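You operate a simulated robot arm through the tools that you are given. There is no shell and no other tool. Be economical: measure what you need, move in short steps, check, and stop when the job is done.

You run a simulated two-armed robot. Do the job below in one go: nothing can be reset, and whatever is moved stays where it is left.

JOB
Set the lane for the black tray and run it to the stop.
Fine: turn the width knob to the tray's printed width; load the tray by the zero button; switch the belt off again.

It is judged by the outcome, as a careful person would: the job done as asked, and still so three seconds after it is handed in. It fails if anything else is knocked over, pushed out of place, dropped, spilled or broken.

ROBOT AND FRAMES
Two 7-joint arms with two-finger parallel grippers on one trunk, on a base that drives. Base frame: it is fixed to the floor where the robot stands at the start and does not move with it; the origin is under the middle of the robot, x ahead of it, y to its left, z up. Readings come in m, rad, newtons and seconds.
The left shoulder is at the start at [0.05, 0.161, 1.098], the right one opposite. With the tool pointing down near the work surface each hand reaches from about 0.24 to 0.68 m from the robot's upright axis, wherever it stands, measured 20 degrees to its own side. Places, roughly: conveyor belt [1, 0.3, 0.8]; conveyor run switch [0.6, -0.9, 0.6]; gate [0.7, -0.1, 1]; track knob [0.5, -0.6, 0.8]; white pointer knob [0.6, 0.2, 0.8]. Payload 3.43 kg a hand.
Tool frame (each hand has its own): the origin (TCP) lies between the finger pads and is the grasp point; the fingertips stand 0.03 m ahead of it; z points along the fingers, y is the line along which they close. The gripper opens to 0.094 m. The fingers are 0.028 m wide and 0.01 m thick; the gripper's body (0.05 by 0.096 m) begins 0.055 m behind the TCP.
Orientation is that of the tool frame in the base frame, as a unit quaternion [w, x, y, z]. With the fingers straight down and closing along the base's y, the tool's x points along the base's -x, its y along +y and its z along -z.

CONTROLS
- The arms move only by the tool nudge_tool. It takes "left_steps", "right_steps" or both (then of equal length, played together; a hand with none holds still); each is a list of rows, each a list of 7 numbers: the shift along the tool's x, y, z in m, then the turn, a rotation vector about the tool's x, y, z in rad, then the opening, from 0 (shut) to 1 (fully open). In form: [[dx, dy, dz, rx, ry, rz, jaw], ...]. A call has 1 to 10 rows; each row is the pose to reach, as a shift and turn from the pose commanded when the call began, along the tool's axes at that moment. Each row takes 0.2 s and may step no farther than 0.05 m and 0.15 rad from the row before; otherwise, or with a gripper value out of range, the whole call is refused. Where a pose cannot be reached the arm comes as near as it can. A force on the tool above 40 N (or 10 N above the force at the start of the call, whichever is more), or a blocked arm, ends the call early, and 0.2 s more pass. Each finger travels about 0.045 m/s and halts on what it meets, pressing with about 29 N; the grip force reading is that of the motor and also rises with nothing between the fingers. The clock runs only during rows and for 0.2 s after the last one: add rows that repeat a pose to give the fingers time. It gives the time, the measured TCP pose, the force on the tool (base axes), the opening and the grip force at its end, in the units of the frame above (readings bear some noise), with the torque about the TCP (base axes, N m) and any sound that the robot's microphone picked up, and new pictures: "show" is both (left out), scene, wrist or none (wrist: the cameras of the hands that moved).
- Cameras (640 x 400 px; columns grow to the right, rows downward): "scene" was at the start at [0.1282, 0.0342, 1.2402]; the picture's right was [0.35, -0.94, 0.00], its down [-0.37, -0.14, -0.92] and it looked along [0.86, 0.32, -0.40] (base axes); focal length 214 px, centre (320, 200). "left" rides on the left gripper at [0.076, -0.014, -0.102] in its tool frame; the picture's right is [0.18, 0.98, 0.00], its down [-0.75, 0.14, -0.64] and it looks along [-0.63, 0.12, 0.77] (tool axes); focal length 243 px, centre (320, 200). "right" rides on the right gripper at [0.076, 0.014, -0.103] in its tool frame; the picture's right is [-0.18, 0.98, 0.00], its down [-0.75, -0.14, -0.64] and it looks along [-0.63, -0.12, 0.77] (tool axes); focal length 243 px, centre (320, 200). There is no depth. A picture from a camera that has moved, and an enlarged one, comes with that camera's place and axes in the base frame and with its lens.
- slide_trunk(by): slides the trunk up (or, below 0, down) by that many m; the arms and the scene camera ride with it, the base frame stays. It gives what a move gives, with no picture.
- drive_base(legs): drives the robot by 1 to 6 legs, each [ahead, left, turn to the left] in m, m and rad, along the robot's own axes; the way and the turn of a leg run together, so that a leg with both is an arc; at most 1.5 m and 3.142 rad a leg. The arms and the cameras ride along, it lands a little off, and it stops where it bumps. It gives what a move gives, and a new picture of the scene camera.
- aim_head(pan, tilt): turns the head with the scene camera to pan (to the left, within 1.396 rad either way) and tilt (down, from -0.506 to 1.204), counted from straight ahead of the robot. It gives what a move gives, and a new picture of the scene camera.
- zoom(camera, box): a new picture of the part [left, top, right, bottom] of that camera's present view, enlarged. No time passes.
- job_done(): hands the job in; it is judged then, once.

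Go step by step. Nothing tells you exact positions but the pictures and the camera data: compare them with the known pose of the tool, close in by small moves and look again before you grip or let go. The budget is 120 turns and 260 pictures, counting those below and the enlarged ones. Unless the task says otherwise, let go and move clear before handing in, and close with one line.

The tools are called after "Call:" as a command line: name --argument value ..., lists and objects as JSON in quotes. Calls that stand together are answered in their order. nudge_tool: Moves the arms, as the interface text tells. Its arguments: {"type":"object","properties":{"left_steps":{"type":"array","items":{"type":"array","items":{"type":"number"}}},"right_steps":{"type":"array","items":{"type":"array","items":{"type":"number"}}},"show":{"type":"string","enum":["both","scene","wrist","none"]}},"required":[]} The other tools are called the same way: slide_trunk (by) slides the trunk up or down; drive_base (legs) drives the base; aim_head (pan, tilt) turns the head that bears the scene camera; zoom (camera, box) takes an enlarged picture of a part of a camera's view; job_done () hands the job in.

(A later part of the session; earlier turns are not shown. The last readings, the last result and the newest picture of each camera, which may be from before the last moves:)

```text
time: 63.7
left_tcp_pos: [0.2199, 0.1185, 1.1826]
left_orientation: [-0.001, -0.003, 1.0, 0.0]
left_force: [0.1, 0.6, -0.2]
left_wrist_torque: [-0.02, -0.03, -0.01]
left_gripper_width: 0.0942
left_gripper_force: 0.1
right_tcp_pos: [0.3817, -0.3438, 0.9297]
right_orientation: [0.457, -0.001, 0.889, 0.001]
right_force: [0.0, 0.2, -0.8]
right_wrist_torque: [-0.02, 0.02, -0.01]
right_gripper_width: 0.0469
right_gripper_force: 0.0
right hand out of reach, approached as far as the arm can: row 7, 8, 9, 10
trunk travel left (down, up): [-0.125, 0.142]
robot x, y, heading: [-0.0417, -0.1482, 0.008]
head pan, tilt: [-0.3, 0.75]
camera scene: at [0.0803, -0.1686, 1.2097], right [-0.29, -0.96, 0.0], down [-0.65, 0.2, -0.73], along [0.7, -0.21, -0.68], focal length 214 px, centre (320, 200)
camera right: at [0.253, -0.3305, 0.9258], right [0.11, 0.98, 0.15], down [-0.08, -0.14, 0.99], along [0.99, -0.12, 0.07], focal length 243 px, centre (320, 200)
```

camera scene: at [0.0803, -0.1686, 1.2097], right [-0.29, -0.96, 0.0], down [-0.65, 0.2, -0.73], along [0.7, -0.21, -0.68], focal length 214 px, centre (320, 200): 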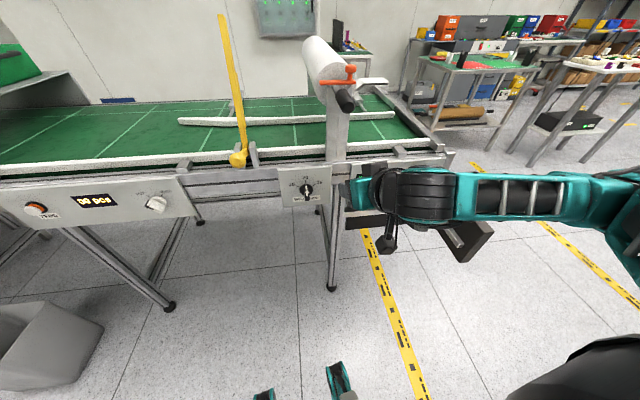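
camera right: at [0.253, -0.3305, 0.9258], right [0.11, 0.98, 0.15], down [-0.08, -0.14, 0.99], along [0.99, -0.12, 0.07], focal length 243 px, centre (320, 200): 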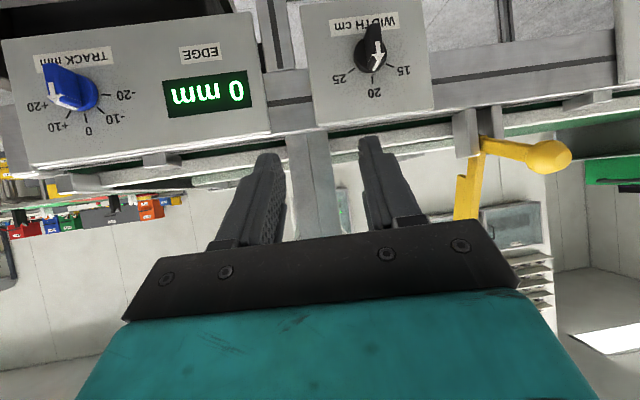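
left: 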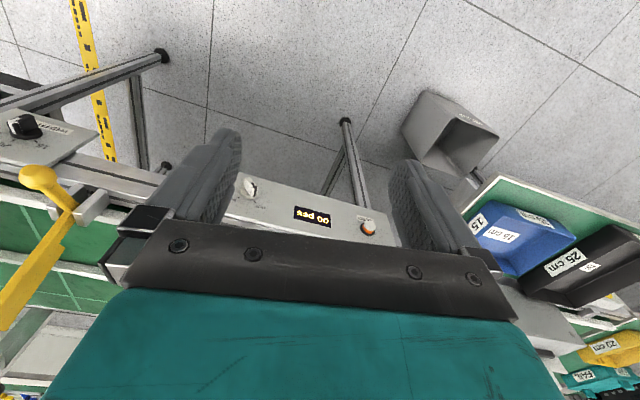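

The arm stopped at about 54° of pitch. I advance and lower the hand, then finish levelling.

Call:
nudge_tool --right_steps '[[0.01, 0.02, 0.04, 0, -0.1, 0, 0.5], [0.02, 0.04, 0.08, 0, -0.2, 0, 0.5], [0.035, 0.066, 0.12, 0, -0.3, 0, 0.5], [0.035, 0.066, 0.12, 0, -0.45, 0, 0.5], [0.035, 0.066, 0.12, 0, -0.6, 0, 0.5]]'

```text
time: 64.9
left_tcp_pos: [0.2199, 0.1198, 1.1825]
left_orientation: [0.0, -0.005, 1.0, -0.001]
left_force: [-0.4, 1.0, 0.0]
left_wrist_torque: [-0.01, 0.01, 0.0]
left_gripper_width: 0.0938
left_gripper_force: 0.1
right_tcp_pos: [0.441, -0.1878, 0.8937]
right_orientation: [0.695, 0.011, 0.719, -0.008]
right_force: [-2.3, 3.5, -1.3]
right_wrist_torque: [-0.02, -0.1, -0.27]
right_gripper_width: 0.0466
right_gripper_force: 0.1
right hand out of reach, approached as far as the arm can: row 1, 2, 3, 4, 5
trunk travel left (down, up): [-0.125, 0.142]
robot x, y, heading: [-0.0402, -0.1471, 0.009]
head pan, tilt: [-0.3, 0.75]
camera scene: at [0.0809, -0.1671, 1.2097], right [-0.29, -0.96, 0.0], down [-0.65, 0.2, -0.73], along [0.7, -0.21, -0.68], focal length 214 px, centre (320, 200)
camera right: at [0.3365, -0.1709, 0.8199], right [0.03, 0.98, 0.19], down [-0.62, -0.13, 0.77], along [0.78, -0.14, 0.6], focal length 243 px, centre (320, 200)
```

scene: 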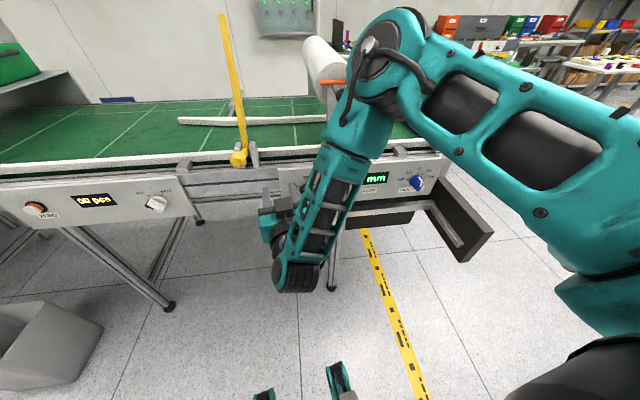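
right: 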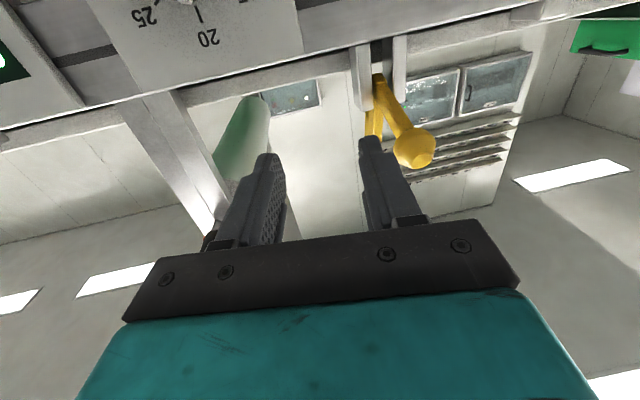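

The arm found another elbow posture and the hand is now level. I lower it in front of the width knob.

Call:
nudge_tool --right_steps '[[0.03, -0.03, 0, 0, 0, 0, 0.5], [0.06, -0.06, 0, 0, 0, 0, 0.5], [0.09, -0.09, 0, 0, 0, 0, 0.5], [0.113, -0.09, 0, 0, 0, 0, 0.5]]'

```text
time: 65.9
left_tcp_pos: [0.2193, 0.1182, 1.1825]
left_orientation: [0.0, -0.003, 1.0, -0.001]
left_force: [-1.2, -0.3, -0.4]
left_wrist_torque: [0.0, 0.0, 0.03]
left_gripper_width: 0.0939
left_gripper_force: 0.0
right_tcp_pos: [0.4222, -0.1774, 0.8827]
right_orientation: [0.698, 0.003, 0.716, -0.003]
right_force: [-0.1, 0.2, 0.5]
right_wrist_torque: [0.02, -0.01, -0.01]
right_gripper_width: 0.0469
right_gripper_force: 0.1
right hand out of reach, approached as far as the arm can: row 1, 2, 3, 4
trunk travel left (down, up): [-0.125, 0.142]
robot x, y, heading: [-0.0386, -0.1454, 0.006]
head pan, tilt: [-0.3, 0.75]
camera scene: at [0.0802, -0.1687, 1.2097], right [-0.29, -0.96, 0.0], down [-0.65, 0.2, -0.73], along [0.7, -0.21, -0.68], focal length 214 px, centre (320, 200)
camera right: at [0.3172, -0.1625, 0.8091], right [0.01, 0.98, 0.18], down [-0.62, -0.14, 0.77], along [0.78, -0.12, 0.61], focal length 243 px, centre (320, 200)
```

scene: 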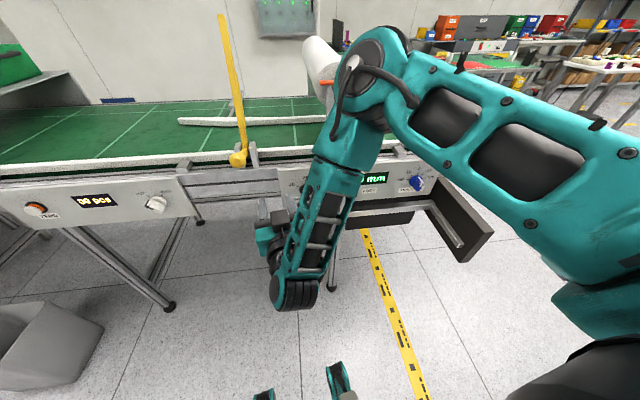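
right: 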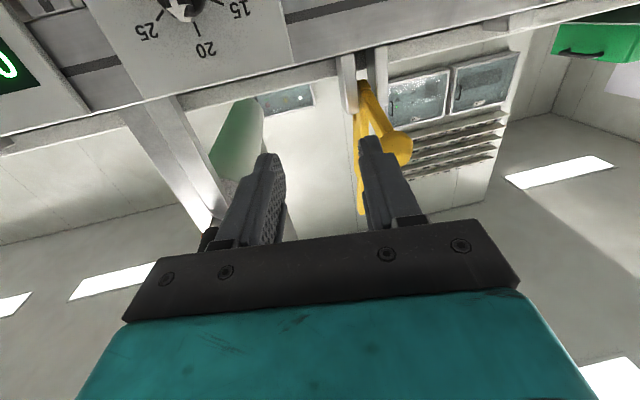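

The arm is at joint limits here. I test in free space whether the wrist has the roll range needed for the turn.

Call:
nudge_tool --right_steps '[[0, 0, 0, 0, 0, 0.15, 0.5], [0, 0, 0, 0, 0, 0.3, 0.5], [0, 0, 0, 0, 0, 0.45, 0.5], [0, 0, 0, 0, 0, 0.6, 0.5], [0, 0, 0, 0, 0, 0.75, 0.5], [0, 0, 0, 0, 0, 0.9, 0.5], [0, 0, 0, 0, 0, 1.05, 0.5]]'

```text
time: 67.5
left_tcp_pos: [0.2192, 0.12, 1.1821]
left_orientation: [-0.001, -0.003, 1.0, -0.001]
left_force: [-0.4, -0.5, -0.4]
left_wrist_torque: [-0.02, 0.01, 0.0]
left_gripper_width: 0.0939
left_gripper_force: 0.1
right_tcp_pos: [0.4209, -0.1788, 0.8869]
right_orientation: [0.605, 0.36, 0.618, 0.351]
right_force: [0.6, -0.6, -0.1]
right_wrist_torque: [-0.02, 0.04, 0.02]
right_gripper_width: 0.047
right_gripper_force: 0.1
right hand out of reach, approached as far as the arm can: row 1, 2, 3, 4, 5, 6, 7
trunk travel left (down, up): [-0.125, 0.142]
robot x, y, heading: [-0.043, -0.1471, 0.004]
head pan, tilt: [-0.3, 0.75]
camera scene: at [0.0803, -0.1686, 1.2097], right [-0.29, -0.96, 0.0], down [-0.65, 0.2, -0.73], along [0.7, -0.21, -0.68], focal length 214 px, centre (320, 200)
camera right: at [0.3185, -0.1044, 0.8634], right [0.02, 0.33, 0.94], down [-0.64, -0.72, 0.26], along [0.77, -0.61, 0.19], focal length 243 px, centre (320, 200)
```

scene: 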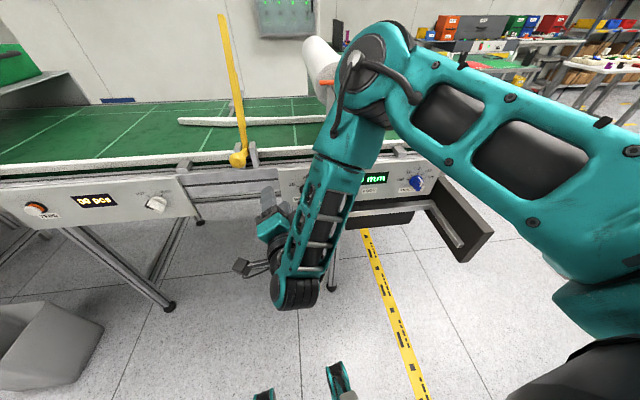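
right: 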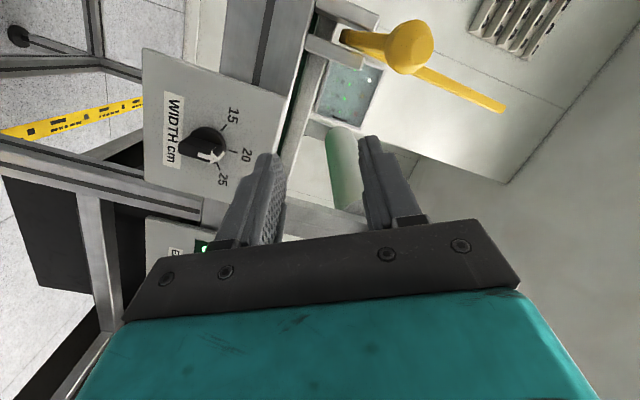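

Roll to +60° works, and the hand stays level. I roll back upright, then use the trunk and base to line the hand up with the knob near (0.57, -0.275, 0.78).

Call:
nudge_tool --right_steps '[[0, 0, 0, 0, 0, -0.15, 0.5], [0, 0, 0, 0, 0, -0.3, 0.5], [0, 0, 0, 0, 0, -0.45, 0.5], [0, 0, 0, 0, 0, -0.6, 0.5], [0, 0, 0, 0, 0, -0.75, 0.5], [0, 0, 0, 0, 0, -0.9, 0.5], [0, 0, 0, 0, 0, -1.05, 0.5]]' --show "none"

Call:
slide_trunk --by -0.103

Call:
drive_base --legs '[[0, -0.096, 0]]'

Call:
zoom --camera "right" --box '[160, 0, 480, 200]'

```text
time: 69.1
left_tcp_pos: [0.2206, 0.1192, 1.1806]
left_orientation: [-0.001, -0.003, 1.0, 0.0]
left_force: [0.0, 0.5, 0.6]
left_wrist_torque: [0.01, 0.0, 0.0]
left_gripper_width: 0.0938
left_gripper_force: 0.0
right_tcp_pos: [0.4209, -0.1767, 0.8878]
right_orientation: [0.7, -0.001, 0.715, -0.001]
right_force: [-0.4, 0.1, 0.9]
right_wrist_torque: [0.01, 0.02, 0.02]
right_gripper_width: 0.0472
right_gripper_force: 0.1
trunk travel left (down, up): [-0.125, 0.142]
robot x, y, heading: [-0.0365, -0.1439, 0.01]
head pan, tilt: [-0.3, 0.75]
```

```text
time: 70.5
left_tcp_pos: [0.219, 0.1187, 1.0802]
left_orientation: [-0.001, -0.004, 1.0, 0.0]
left_force: [-0.5, -0.3, -0.6]
left_wrist_torque: [0.02, -0.02, -0.02]
left_gripper_width: 0.0939
left_gripper_force: 0.1
right_tcp_pos: [0.4207, -0.1765, 0.7856]
right_orientation: [0.7, 0.001, 0.714, 0.0]
right_force: [0.1, -0.6, -0.4]
right_wrist_torque: [0.0, 0.0, 0.02]
right_gripper_width: 0.0469
right_gripper_force: 0.1
trunk travel left (down, up): [-0.022, 0.245]
robot x, y, heading: [-0.0377, -0.149, 0.004]
head pan, tilt: [-0.3, 0.75]
```

```text
time: 72.0
left_tcp_pos: [0.2193, 0.023, 1.0802]
left_orientation: [0.001, -0.004, 1.0, 0.001]
left_force: [0.1, 0.9, 0.0]
left_wrist_torque: [-0.02, -0.03, 0.03]
left_gripper_width: 0.0941
left_gripper_force: 0.0
right_tcp_pos: [0.4231, -0.2724, 0.7851]
right_orientation: [0.7, 0.0, 0.714, 0.0]
right_force: [0.9, -0.4, 0.3]
right_wrist_torque: [0.01, 0.01, -0.01]
right_gripper_width: 0.047
right_gripper_force: 0.1
trunk travel left (down, up): [-0.022, 0.245]
robot x, y, heading: [-0.0404, -0.2436, 0.007]
head pan, tilt: [-0.3, 0.75]
camera scene: at [0.0811, -0.2636, 1.1067], right [-0.29, -0.96, 0.0], down [-0.65, 0.2, -0.73], along [0.7, -0.21, -0.68], focal length 214 px, centre (320, 200)
```

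scene: 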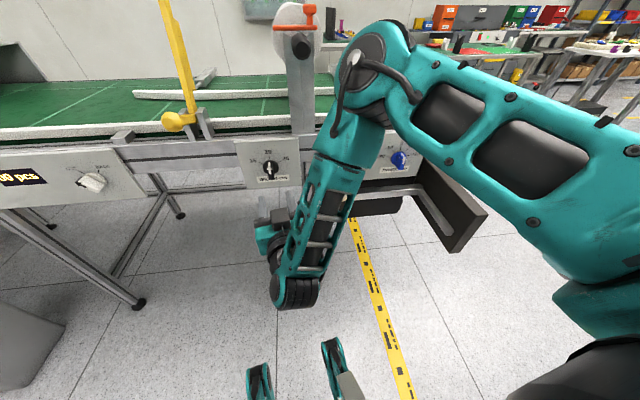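

```text
2.00 times, centred on (320, 100) of right
camera zoom: at [0.3184, -0.2577, 0.7101], right [0.0, 0.98, 0.18], down [-0.63, -0.14, 0.77], along [0.78, -0.12, 0.61], focal length 485 px, centre (320, 400)
```

zoom: 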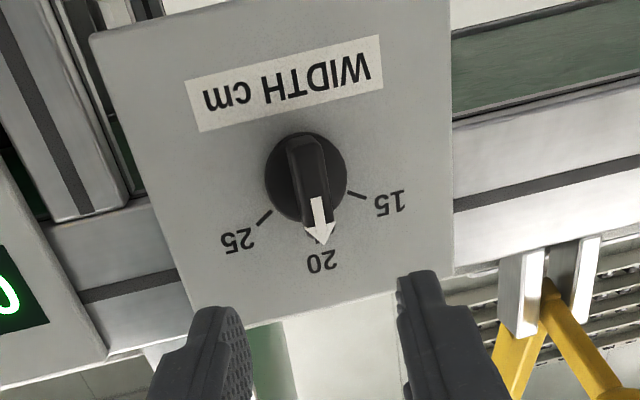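

The knob centre is about (0.589, -0.277, 0.773). I approach with the hand in short steps.

Call:
nudge_tool --right_steps '[[0.005, -0.0025, 0.03, 0, 0, 0, 0.5], [0.01, -0.005, 0.06, 0, 0, 0, 0.5], [0.01, -0.005, 0.08, 0, 0, 0, 0.5]]'

```text
time: 72.8
left_tcp_pos: [0.22, 0.0249, 1.0796]
left_orientation: [0.001, -0.004, 1.0, 0.0]
left_force: [0.9, 0.2, -0.2]
left_wrist_torque: [0.03, -0.01, -0.02]
left_gripper_width: 0.0939
left_gripper_force: 0.0
right_tcp_pos: [0.4949, -0.2544, 0.79]
right_orientation: [0.697, 0.002, 0.717, -0.002]
right_force: [-0.1, 0.2, -0.8]
right_wrist_torque: [-0.03, 0.01, 0.01]
right_gripper_width: 0.047
right_gripper_force: 0.0
right hand out of reach, approached as far as the arm can: row 1, 2, 3
trunk travel left (down, up): [-0.022, 0.245]
robot x, y, heading: [-0.0401, -0.2458, 0.01]
head pan, tilt: [-0.3, 0.75]
camera scene: at [0.0811, -0.2636, 1.1067], right [-0.29, -0.96, 0.0], down [-0.65, 0.2, -0.73], along [0.7, -0.21, -0.68], focal length 214 px, centre (320, 200)
camera right: at [0.3908, -0.2401, 0.7164], right [0.01, 0.98, 0.18], down [-0.62, -0.14, 0.77], along [0.78, -0.12, 0.61], focal length 243 px, centre (320, 200)
```

scene: 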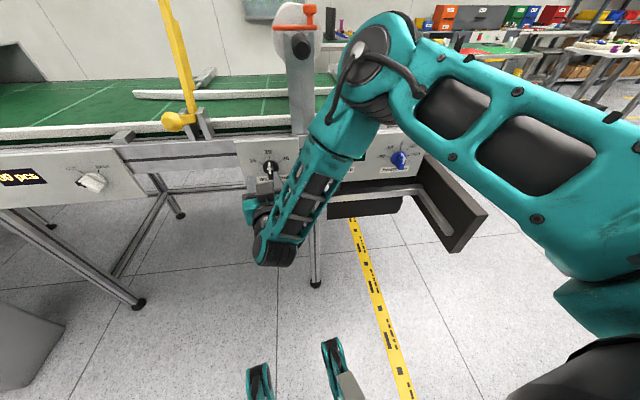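
right: 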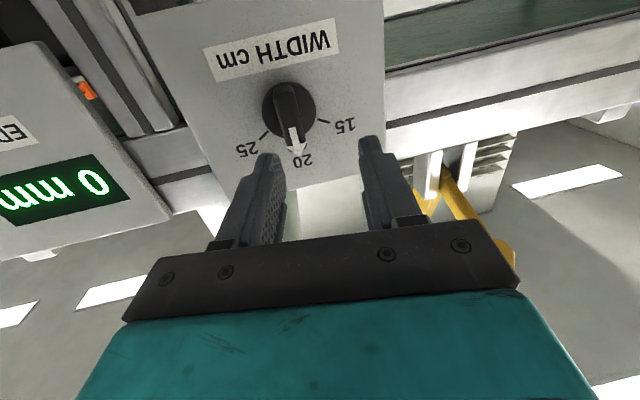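

The hand drifts along its limit, so I correct using trunk and base.

Call:
slide_trunk --by -0.016

Call:
drive_base --legs '[[0, -0.023, 0]]'

Call:
zoom --camera "right" --box '[160, 0, 480, 200]'

```text
time: 73.4
left_tcp_pos: [0.2205, 0.024, 1.0634]
left_orientation: [0.001, -0.005, 1.0, 0.0]
left_force: [0.7, 0.2, -0.3]
left_wrist_torque: [-0.04, 0.01, -0.01]
left_gripper_width: 0.094
left_gripper_force: 0.1
right_tcp_pos: [0.4959, -0.2547, 0.7751]
right_orientation: [0.697, 0.002, 0.717, -0.002]
right_force: [0.4, -0.2, -0.1]
right_wrist_torque: [-0.02, 0.0, 0.01]
right_gripper_width: 0.047
right_gripper_force: 0.0
trunk travel left (down, up): [-0.006, 0.261]
robot x, y, heading: [-0.0405, -0.2395, 0.009]
head pan, tilt: [-0.3, 0.75]
```

```text
time: 74.3
left_tcp_pos: [0.2207, 0.0011, 1.0634]
left_orientation: [0.0, -0.005, 1.0, 0.0]
left_force: [0.5, -0.3, 0.2]
left_wrist_torque: [0.01, -0.01, -0.01]
left_gripper_width: 0.0942
left_gripper_force: 0.0
right_tcp_pos: [0.4958, -0.2769, 0.7743]
right_orientation: [0.698, 0.003, 0.716, -0.003]
right_force: [-0.4, -0.6, -0.1]
right_wrist_torque: [0.01, 0.01, 0.0]
right_gripper_width: 0.0469
right_gripper_force: 0.1
trunk travel left (down, up): [-0.006, 0.261]
robot x, y, heading: [-0.0416, -0.2652, 0.008]
head pan, tilt: [-0.3, 0.75]
camera scene: at [0.0813, -0.2864, 1.0907], right [-0.29, -0.96, 0.0], down [-0.65, 0.2, -0.73], along [0.7, -0.21, -0.68], focal length 214 px, centre (320, 200)
```

scene: 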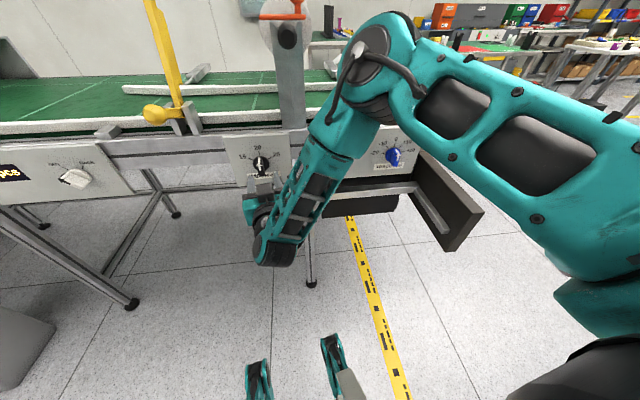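

```text
2.00 times, centred on (320, 100) of right
camera zoom: at [0.3909, -0.2629, 0.7003], right [0.01, 0.98, 0.18], down [-0.62, -0.14, 0.77], along [0.78, -0.12, 0.61], focal length 485 px, centre (320, 400)
```

zoom: 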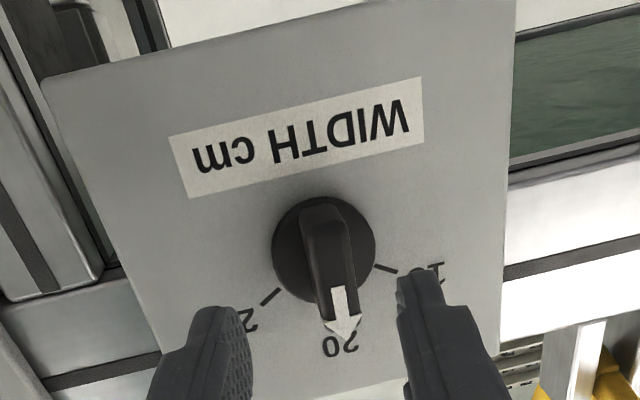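

Aligned in y and z. I advance 4.5 cm with the base.

Call:
drive_base --legs '[[0.042, 0, 0]]'

Call:
zoom --camera "right" --box '[160, 60, 480, 260]'

```text
time: 75.2
left_tcp_pos: [0.2623, 0.0026, 1.0641]
left_orientation: [0.0, -0.004, 1.0, 0.0]
left_force: [0.1, 0.4, 0.2]
left_wrist_torque: [0.03, 0.01, -0.02]
left_gripper_width: 0.0939
left_gripper_force: 0.0
right_tcp_pos: [0.5378, -0.277, 0.7741]
right_orientation: [0.697, 0.003, 0.717, -0.003]
right_force: [-0.2, -0.3, 0.3]
right_wrist_torque: [0.02, 0.02, -0.04]
right_gripper_width: 0.0469
right_gripper_force: 0.1
trunk travel left (down, up): [-0.006, 0.261]
robot x, y, heading: [0.0038, -0.2653, 0.01]
head pan, tilt: [-0.3, 0.75]
camera scene: at [0.1234, -0.286, 1.0907], right [-0.29, -0.96, 0.0], down [-0.65, 0.2, -0.73], along [0.7, -0.21, -0.68], focal length 214 px, centre (320, 200)
```

scene: 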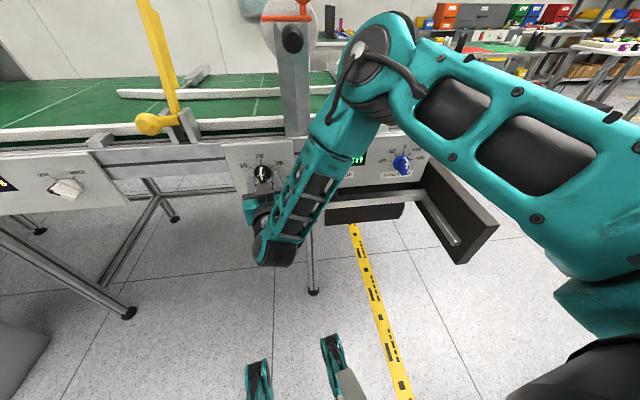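

```text
2.00 times, centred on (320, 160) of right
camera zoom: at [0.4329, -0.2627, 0.7002], right [0.01, 0.98, 0.18], down [-0.62, -0.14, 0.77], along [0.78, -0.12, 0.61], focal length 485 px, centre (320, 280)
```

zoom: 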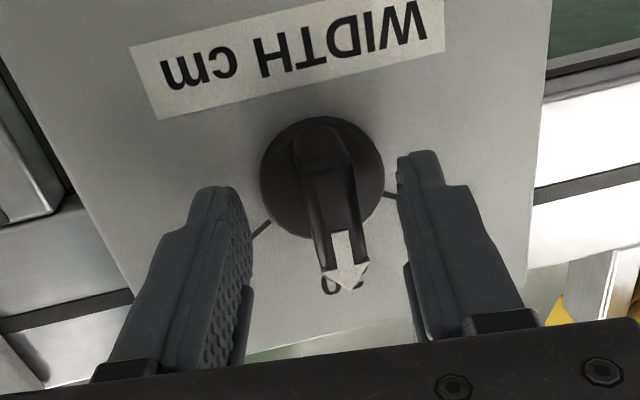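

The handle is between the fingers. I close the grip and turn clockwise about 60°.

Call:
nudge_tool --right_steps '[[0, 0, 0, 0, 0, 0, 0.2], [0, 0, 0, 0, 0, 0, 0.05], [0, 0, 0, 0, 0, 0, 0.05]]' --show "wrist"

```text
time: 76.0
left_tcp_pos: [0.2639, 0.0021, 1.0628]
left_orientation: [0.0, -0.006, 1.0, -0.001]
left_force: [0.5, 0.1, 0.5]
left_wrist_torque: [-0.01, 0.03, 0.0]
left_gripper_width: 0.094
left_gripper_force: 0.0
right_tcp_pos: [0.5367, -0.2735, 0.7749]
right_orientation: [0.697, 0.001, 0.717, 0.0]
right_force: [3.5, 18.2, -0.4]
right_wrist_torque: [0.08, 0.46, -0.08]
right_gripper_width: 0.0176
right_gripper_force: 35.6
trunk travel left (down, up): [-0.006, 0.261]
robot x, y, heading: [-0.0006, -0.2642, 0.01]
head pan, tilt: [-0.3, 0.75]
camera right: at [0.4323, -0.2597, 0.7005], right [0.01, 0.98, 0.19], down [-0.62, -0.14, 0.77], along [0.78, -0.12, 0.61], focal length 243 px, centre (320, 200)
```

right: 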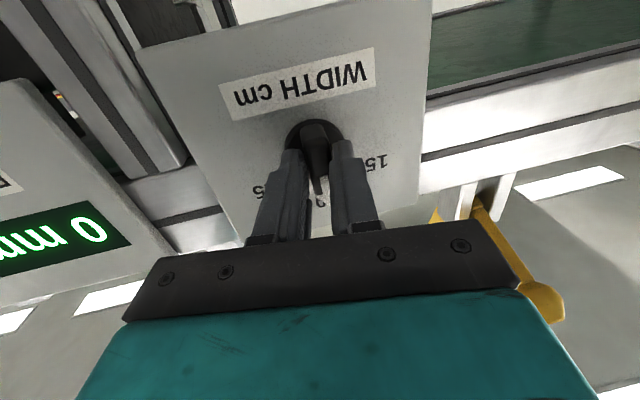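

Gripped (17.6 mm). I ease the 4 mm side offset and turn.

Call:
nudge_tool --right_steps '[[0, 0.004, 0, 0, 0, 0.1, 0.05], [0, 0.004, 0, 0, 0, 0.22, 0.05], [0, 0.004, 0, 0, 0, 0.34, 0.05], [0, 0.004, 0, 0, 0, 0.46, 0.05], [0, 0.004, 0, 0, 0, 0.58, 0.05], [0, 0.004, 0, 0, 0, 0.7, 0.05], [0, 0.004, 0, 0, 0, 0.82, 0.05], [0, 0.004, 0, 0, 0, 0.94, 0.05], [0, 0.004, 0, 0, 0, 1.047, 0.05]]' --show "wrist"

```text
time: 78.0
left_tcp_pos: [0.2603, 0.0021, 1.0628]
left_orientation: [0.001, -0.005, 1.0, 0.0]
left_force: [-0.2, 0.5, -0.3]
left_wrist_torque: [-0.01, 0.01, 0.0]
left_gripper_width: 0.0941
left_gripper_force: 0.0
right_tcp_pos: [0.5357, -0.2721, 0.7747]
right_orientation: [0.606, 0.36, 0.618, 0.348]
right_force: [-17.7, 8.8, 6.8]
right_wrist_torque: [-0.13, -0.01, -1.04]
right_gripper_width: 0.0153
right_gripper_force: 45.5
trunk travel left (down, up): [-0.006, 0.261]
robot x, y, heading: [0.0023, -0.2616, 0.011]
head pan, tilt: [-0.3, 0.75]
camera right: at [0.4339, -0.1995, 0.7516], right [0.03, 0.33, 0.94], down [-0.64, -0.72, 0.27], along [0.77, -0.61, 0.19], focal length 243 px, centre (320, 200)
```

right: 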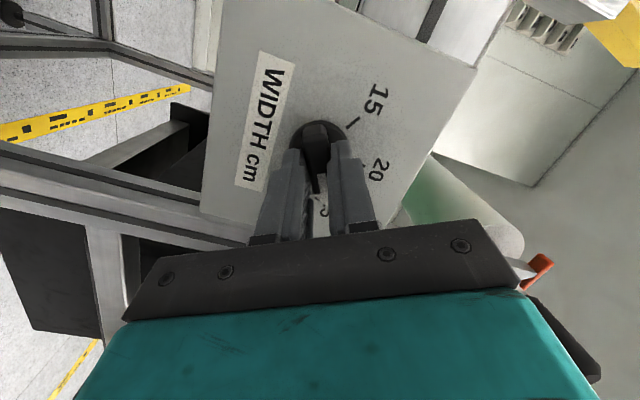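

It turned with the hand. I open and check.

Call:
nudge_tool --right_steps '[[0, 0, 0, 0, 0, 0, 0.25], [0, 0, 0, 0, 0, 0, 0.5], [0, 0, 0, 0, 0, 0, 0.5]]' --show "none"

Call:
drive_base --legs '[[-0.08, 0, 0]]'

Call:
zoom --camera "right" --box '[160, 40, 480, 240]'

```text
time: 78.8
left_tcp_pos: [0.2623, 0.0017, 1.0621]
left_orientation: [0.0, -0.006, 1.0, -0.001]
left_force: [0.2, 0.0, -0.1]
left_wrist_torque: [-0.05, -0.01, -0.04]
left_gripper_width: 0.0941
left_gripper_force: 0.2
right_tcp_pos: [0.538, -0.2735, 0.7748]
right_orientation: [0.606, 0.361, 0.619, 0.345]
right_force: [-0.4, 0.8, 0.6]
right_wrist_torque: [0.02, 0.0, -0.01]
right_gripper_width: 0.0468
right_gripper_force: 0.0
trunk travel left (down, up): [-0.006, 0.261]
robot x, y, heading: [0.0021, -0.2643, 0.01]
head pan, tilt: [-0.3, 0.75]
```

```text
time: 79.8
left_tcp_pos: [0.1833, 0.0017, 1.0637]
left_orientation: [0.0, -0.006, 1.0, 0.0]
left_force: [-0.3, 0.5, -0.6]
left_wrist_torque: [-0.03, 0.01, 0.03]
left_gripper_width: 0.094
left_gripper_force: 0.0
right_tcp_pos: [0.4588, -0.2734, 0.7742]
right_orientation: [0.605, 0.36, 0.62, 0.347]
right_force: [0.9, 0.0, 0.2]
right_wrist_torque: [0.02, 0.02, -0.01]
right_gripper_width: 0.0468
right_gripper_force: 0.0
trunk travel left (down, up): [-0.006, 0.261]
robot x, y, heading: [-0.0766, -0.2617, 0.011]
head pan, tilt: [-0.3, 0.75]
camera scene: at [0.0434, -0.2866, 1.0908], right [-0.29, -0.96, 0.0], down [-0.65, 0.2, -0.73], along [0.7, -0.21, -0.68], focal length 214 px, centre (320, 200)
```

scene: 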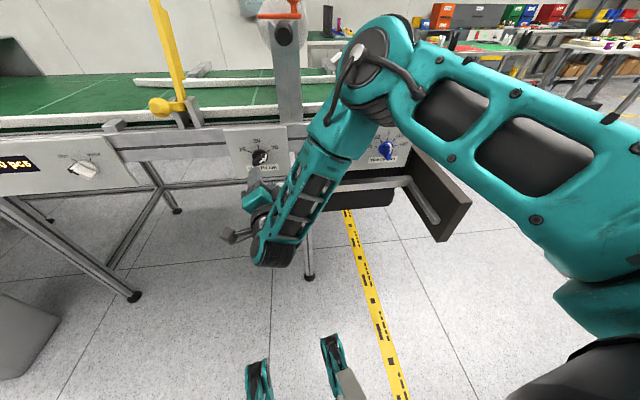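

```text
2.00 times, centred on (320, 140) of right
camera zoom: at [0.3551, -0.2004, 0.7505], right [0.03, 0.33, 0.94], down [-0.64, -0.72, 0.27], along [0.77, -0.61, 0.19], focal length 485 px, centre (320, 320)
```

zoom: 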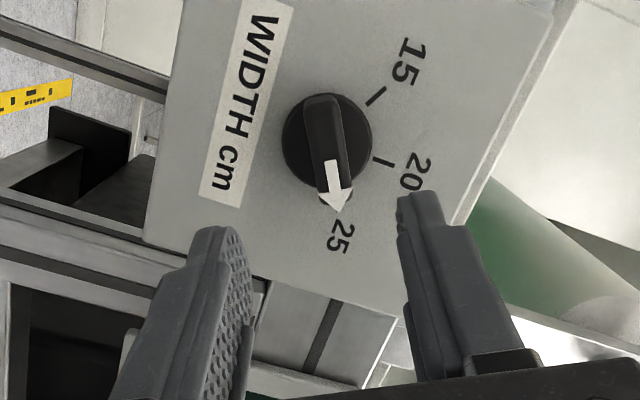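

The arrow now points at 25. I back away, raise the trunk and return the right hand to a downward pose.

Call:
drive_base --legs '[[-0.12, 0, 0]]'

Call:
slide_trunk --by 0.16

Call:
nudge_tool --right_steps '[[0, 0, 0, 0, 0, -0.15, 0.5], [0, 0, 0, 0, 0, -0.3, 0.5], [0, 0, 0, 0, 0, -0.45, 0.5], [0, 0, 0, 0, 0, -0.6, 0.5], [0, 0, 0, 0, 0, -0.75, 0.5], [0, 0, 0, 0, 0, -0.9, 0.5], [0, 0, 0, 0, 0, -1.05, 0.5]]' --show "none"

Call:
nudge_tool --right_steps '[[-0.03, 0, -0.01, 0, 0.15, 0, 0.6], [-0.06, 0, -0.02, 0, 0.3, 0, 0.8], [-0.08, 0, -0.03, 0, 0.45, 0, 1], [-0.1, 0, -0.04, 0, 0.6, 0, 1], [-0.12, 0, -0.06, 0, 0.75, 0, 1], [-0.14, 0, -0.07, 0, 0.9, 0, 1], [-0.16, 0, -0.08, 0, 1.05, 0, 1], [-0.18, 0, -0.08, 0, 1.2, 0, 1], [-0.2, 0, -0.08, 0, 1.35, 0, 1], [-0.22, 0, -0.08, 0, 1.5, 0, 1]]'

```text
time: 81.1
left_tcp_pos: [0.0616, -0.0, 1.0635]
left_orientation: [0.0, -0.005, 1.0, 0.0]
left_force: [0.3, -0.5, -1.0]
left_wrist_torque: [0.01, -0.01, 0.0]
left_gripper_width: 0.0939
left_gripper_force: 0.1
right_tcp_pos: [0.3387, -0.2761, 0.7729]
right_orientation: [0.605, 0.361, 0.619, 0.346]
right_force: [0.8, -0.7, -0.5]
right_wrist_torque: [0.03, -0.03, 0.04]
right_gripper_width: 0.047
right_gripper_force: 0.0
trunk travel left (down, up): [-0.006, 0.261]
robot x, y, heading: [-0.1935, -0.2641, 0.006]
head pan, tilt: [-0.3, 0.75]
camera scene: at [-0.0758, -0.2878, 1.0908], right [-0.29, -0.96, 0.0], down [-0.65, 0.2, -0.73], along [0.7, -0.21, -0.68], focal length 214 px, centre (320, 200)
```

scene: 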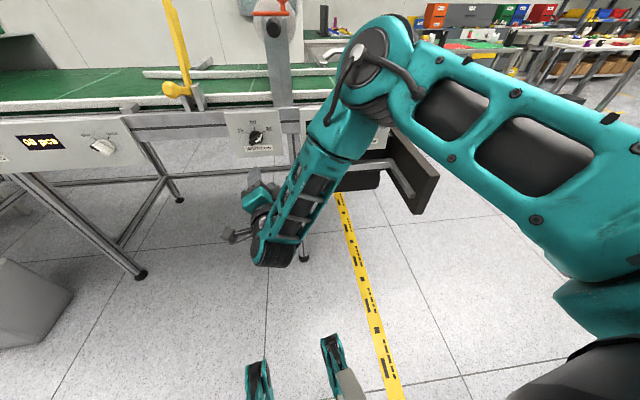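

```text
time: 82.9
left_tcp_pos: [0.0634, 0.0003, 1.2244]
left_orientation: [-0.001, -0.005, 1.0, 0.0]
left_force: [-1.0, -0.1, -0.2]
left_wrist_torque: [0.01, 0.03, 0.0]
left_gripper_width: 0.0939
left_gripper_force: 0.0
right_tcp_pos: [0.3391, -0.2752, 0.9331]
right_orientation: [0.605, 0.361, 0.619, 0.346]
right_force: [0.1, -0.4, -0.2]
right_wrist_torque: [-0.01, 0.04, -0.01]
right_gripper_width: 0.0471
right_gripper_force: 0.1
trunk travel left (down, up): [-0.166, 0.101]
robot x, y, heading: [-0.1962, -0.2706, 0.01]
head pan, tilt: [-0.3, 0.75]
```

```text
time: 84.5
left_tcp_pos: [0.0619, -0.0011, 1.2236]
left_orientation: [0.001, -0.005, 1.0, 0.0]
left_force: [0.0, -0.3, -1.2]
left_wrist_torque: [-0.04, -0.01, 0.03]
left_gripper_width: 0.0939
left_gripper_force: 0.0
right_tcp_pos: [0.3379, -0.2738, 0.9341]
right_orientation: [0.698, 0.001, 0.716, -0.005]
right_force: [0.0, 0.7, -0.4]
right_wrist_torque: [0.01, -0.01, -0.02]
right_gripper_width: 0.0469
right_gripper_force: 0.1
trunk travel left (down, up): [-0.166, 0.101]
robot x, y, heading: [-0.1951, -0.2643, 0.008]
head pan, tilt: [-0.3, 0.75]
```

```text
time: 86.7
left_tcp_pos: [0.0627, 0.0001, 1.2237]
left_orientation: [-0.001, -0.005, 1.0, 0.0]
left_force: [0.3, 0.7, -0.3]
left_wrist_torque: [-0.04, 0.0, 0.01]
left_gripper_width: 0.0939
left_gripper_force: 0.1
right_tcp_pos: [0.2636, -0.2759, 1.1562]
right_orientation: [0.02, 0.002, 1.0, 0.0]
right_force: [0.0, 0.3, -0.1]
right_wrist_torque: [0.01, 0.0, -0.02]
right_gripper_width: 0.094
right_gripper_force: 0.1
trunk travel left (down, up): [-0.166, 0.101]
robot x, y, heading: [-0.1995, -0.2673, 0.009]
head pan, tilt: [-0.3, 0.75]
camera scene: at [-0.0755, -0.2876, 1.2507], right [-0.29, -0.96, 0.0], down [-0.65, 0.2, -0.73], along [0.7, -0.21, -0.68], focal length 214 px, centre (320, 200)
camera right: at [0.1842, -0.2599, 1.2544], right [0.19, 0.98, 0.01], down [0.73, -0.14, 0.67], along [0.66, -0.12, -0.74], focal length 243 px, centre (320, 200)
```

scene: 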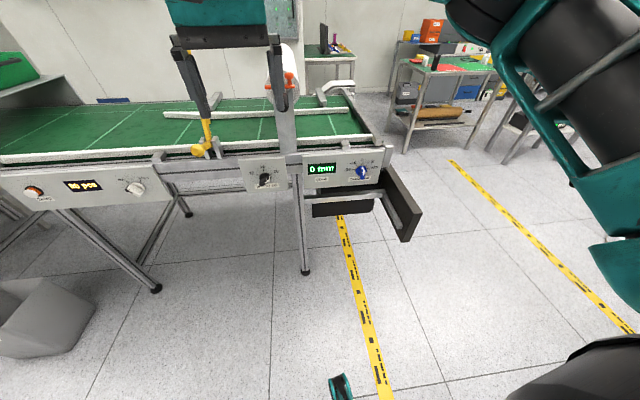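
right: 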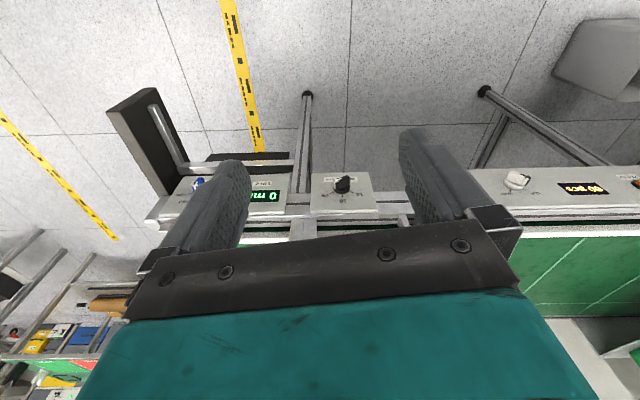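

Now I check the knob and drive left to look at the trays.

Call:
zoom --camera "scene" --box '[235, 150, 315, 200]'

Call:
drive_base --legs '[[0, 0.85, 0]]'

Call:
aim_head --pan 0.4 --tilt 0.6

```text
8.00 times, centred on (275, 175) of scene
camera zoom: at [-0.0755, -0.2876, 1.2507], right [-0.29, -0.96, 0.0], down [-0.65, 0.2, -0.73], along [0.7, -0.21, -0.68], focal length 1716 px, centre (680, 400)
```

zoom: 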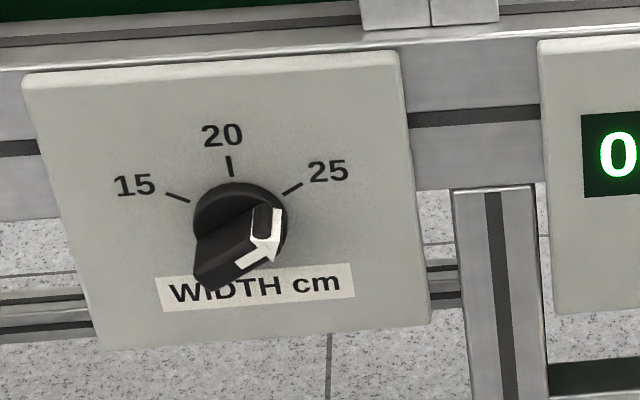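

```text
time: 94.7
left_tcp_pos: [0.054, 0.8623, 1.2234]
left_orientation: [0.0, -0.006, 1.0, -0.001]
left_force: [0.2, -0.2, 0.2]
left_wrist_torque: [0.01, -0.03, 0.01]
left_gripper_width: 0.0939
left_gripper_force: 0.0
right_tcp_pos: [0.2566, 0.5874, 1.1556]
right_orientation: [0.021, 0.003, 1.0, -0.001]
right_force: [-0.1, 0.0, 0.4]
right_wrist_torque: [-0.03, 0.02, -0.01]
right_gripper_width: 0.0941
right_gripper_force: 0.0
trunk travel left (down, up): [-0.166, 0.101]
robot x, y, heading: [-0.2032, 0.5911, 0.007]
head pan, tilt: [-0.3, 0.75]
camera scene: at [-0.084, 0.5742, 1.2507], right [-0.29, -0.96, 0.0], down [-0.65, 0.2, -0.73], along [0.7, -0.21, -0.68], focal length 214 px, centre (320, 200)
```

scene: 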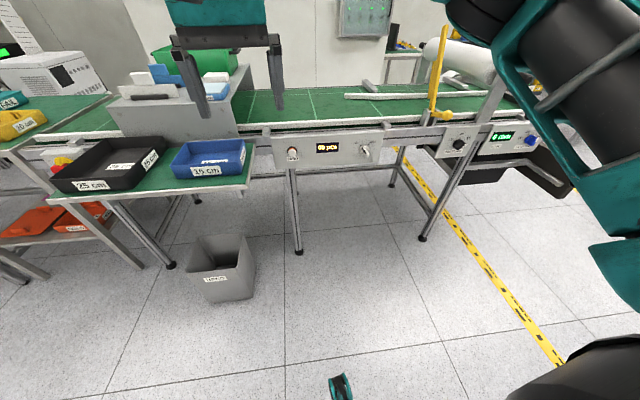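

```text
time: 95.7
left_tcp_pos: [0.0555, 0.8623, 1.2233]
left_orientation: [0.0, -0.005, 1.0, 0.0]
left_force: [-0.4, -0.3, 0.1]
left_wrist_torque: [0.03, 0.0, -0.02]
left_gripper_width: 0.0941
left_gripper_force: 0.1
right_tcp_pos: [0.2559, 0.5872, 1.1563]
right_orientation: [0.021, 0.002, 1.0, 0.0]
right_force: [0.4, 0.1, 0.7]
right_wrist_torque: [-0.01, 0.01, -0.02]
right_gripper_width: 0.0941
right_gripper_force: 0.0
trunk travel left (down, up): [-0.166, 0.101]
robot x, y, heading: [-0.2014, 0.5974, 0.005]
head pan, tilt: [0.4, 0.6]
camera scene: at [-0.0823, 0.6329, 1.2636], right [0.4, -0.92, 0.0], down [-0.52, -0.22, -0.82], along [0.76, 0.33, -0.57], focal length 214 px, centre (320, 200)
```

scene: 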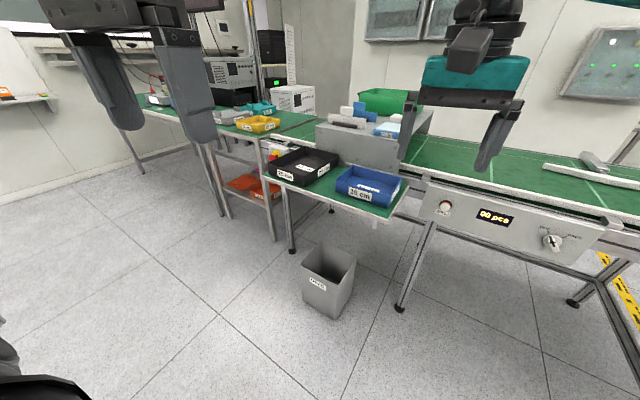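

The pointer is confirmed at 25. Now the black tray: zoom.

Call:
zoom --camera "scene" --box '[255, 130, 415, 230]'

Call:
zoom --camera "scene" --box '[310, 80, 640, 286]'

```text
4.00 times, centred on (335, 180) of scene
camera zoom: at [-0.0823, 0.6329, 1.2636], right [0.4, -0.92, 0.0], down [-0.52, -0.22, -0.82], along [0.76, 0.33, -0.57], focal length 858 px, centre (260, 280)
```

zoom: 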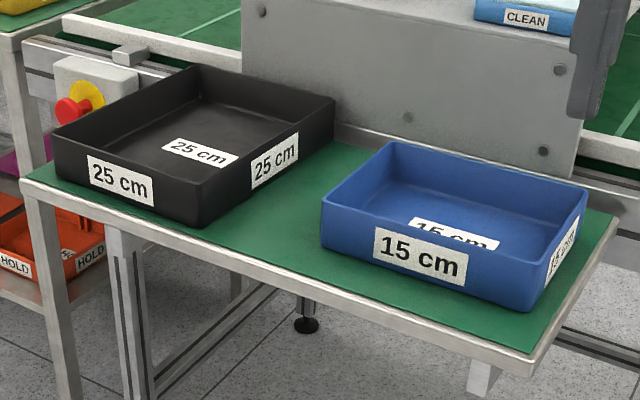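

```text
1.94 times, centred on (475, 183) of scene
camera zoom: at [-0.0823, 0.6329, 1.2636], right [0.4, -0.92, 0.0], down [-0.52, -0.22, -0.82], along [0.76, 0.33, -0.57], focal length 416 px, centre (19, 233)
```

zoom: 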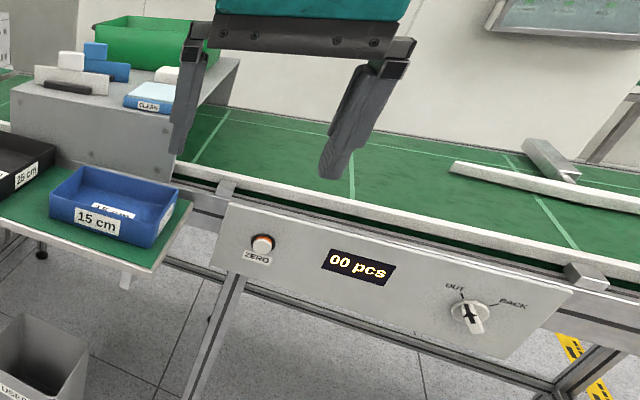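

Triangulating the zero button (0.70, 0.47), white knob (0.66, 0.16) and width knob (0.59, -0.28) shows the conveyor is yawed about -0.16 rad, and the black tray, near (0.70, 1.04) with its rim at z≈0.87, is in line with it. I turn the robot to match and stand in front of the tray.

Call:
drive_base --legs '[[0, 0, -0.165], [0, 0.57, 0], [0.12, 0, 0]]'

Call:
aim_head --pan 0 --tilt 0.7

```text
time: 102.6
left_tcp_pos: [0.2985, 1.3502, 1.2231]
left_orientation: [0.0, 0.077, 0.997, 0.0]
left_force: [0.9, -0.2, -0.3]
left_wrist_torque: [-0.01, 0.01, 0.0]
left_gripper_width: 0.094
left_gripper_force: 0.1
right_tcp_pos: [0.4521, 1.047, 1.1552]
right_orientation: [0.022, 0.086, 0.996, -0.004]
right_force: [-0.6, 0.0, 0.3]
right_wrist_torque: [-0.01, 0.02, 0.01]
right_gripper_width: 0.0938
right_gripper_force: 0.0
trunk travel left (down, up): [-0.166, 0.101]
robot x, y, heading: [-0.0001, 1.1296, -0.156]
head pan, tilt: [0.4, 0.6]
camera scene: at [0.126, 1.1474, 1.2635], right [0.24, -0.97, 0.0], down [-0.55, -0.14, -0.82], along [0.8, 0.2, -0.57], focal length 214 px, centre (320, 200)
```

scene: 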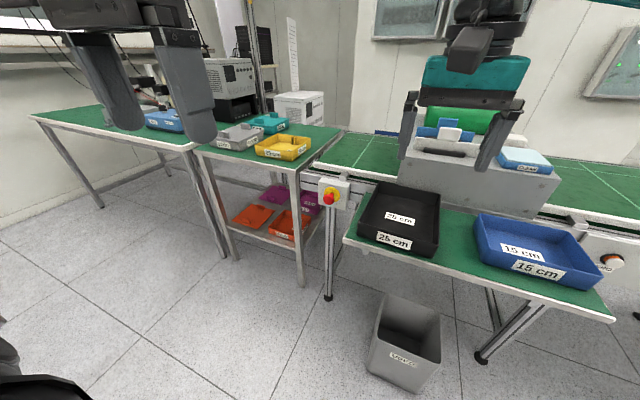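

```text
time: 103.5
left_tcp_pos: [0.2982, 1.3522, 1.2231]
left_orientation: [0.001, 0.077, 0.997, 0.0]
left_force: [0.2, -0.2, -0.3]
left_wrist_torque: [0.05, 0.04, 0.02]
left_gripper_width: 0.0941
left_gripper_force: 0.1
right_tcp_pos: [0.4529, 1.0468, 1.1554]
right_orientation: [0.021, 0.085, 0.996, -0.003]
right_force: [0.1, 0.4, 0.4]
right_wrist_torque: [0.02, -0.03, -0.02]
right_gripper_width: 0.0937
right_gripper_force: 0.1
trunk travel left (down, up): [-0.166, 0.101]
robot x, y, heading: [-0.001, 1.1294, -0.16]
head pan, tilt: [0.0, 0.7]
camera scene: at [0.1234, 1.1131, 1.255], right [-0.15, -0.99, 0.0], down [-0.64, 0.1, -0.77], along [0.76, -0.12, -0.64], focal length 214 px, centre (320, 200)
```

scene: 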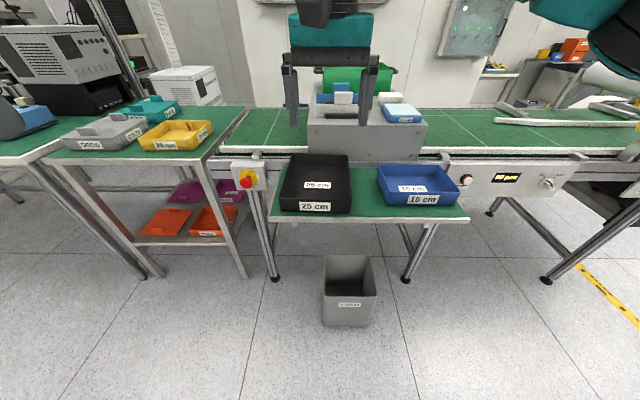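

Aligned now: tray straight ahead. I zoom to measure it and the lane.

Call:
zoom --camera "scene" --box '[260, 140, 420, 240]'

Call:
zoom --camera "scene" --box '[410, 90, 610, 215]'

```text
4.00 times, centred on (340, 190) of scene
camera zoom: at [0.1234, 1.1131, 1.255], right [-0.15, -0.99, 0.0], down [-0.64, 0.1, -0.77], along [0.76, -0.12, -0.64], focal length 858 px, centre (240, 240)
```

zoom: 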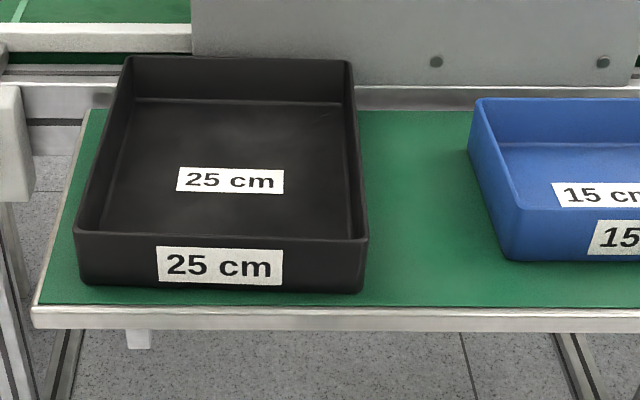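

```text
3.20 times, centred on (510, 152) of scene
camera zoom: at [0.1234, 1.1131, 1.255], right [-0.15, -0.99, 0.0], down [-0.64, 0.1, -0.77], along [0.76, -0.12, -0.64], focal length 686 px, centre (-288, 352)
```

zoom: 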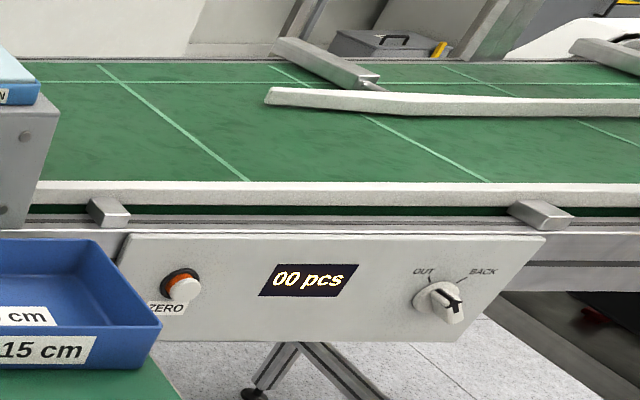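

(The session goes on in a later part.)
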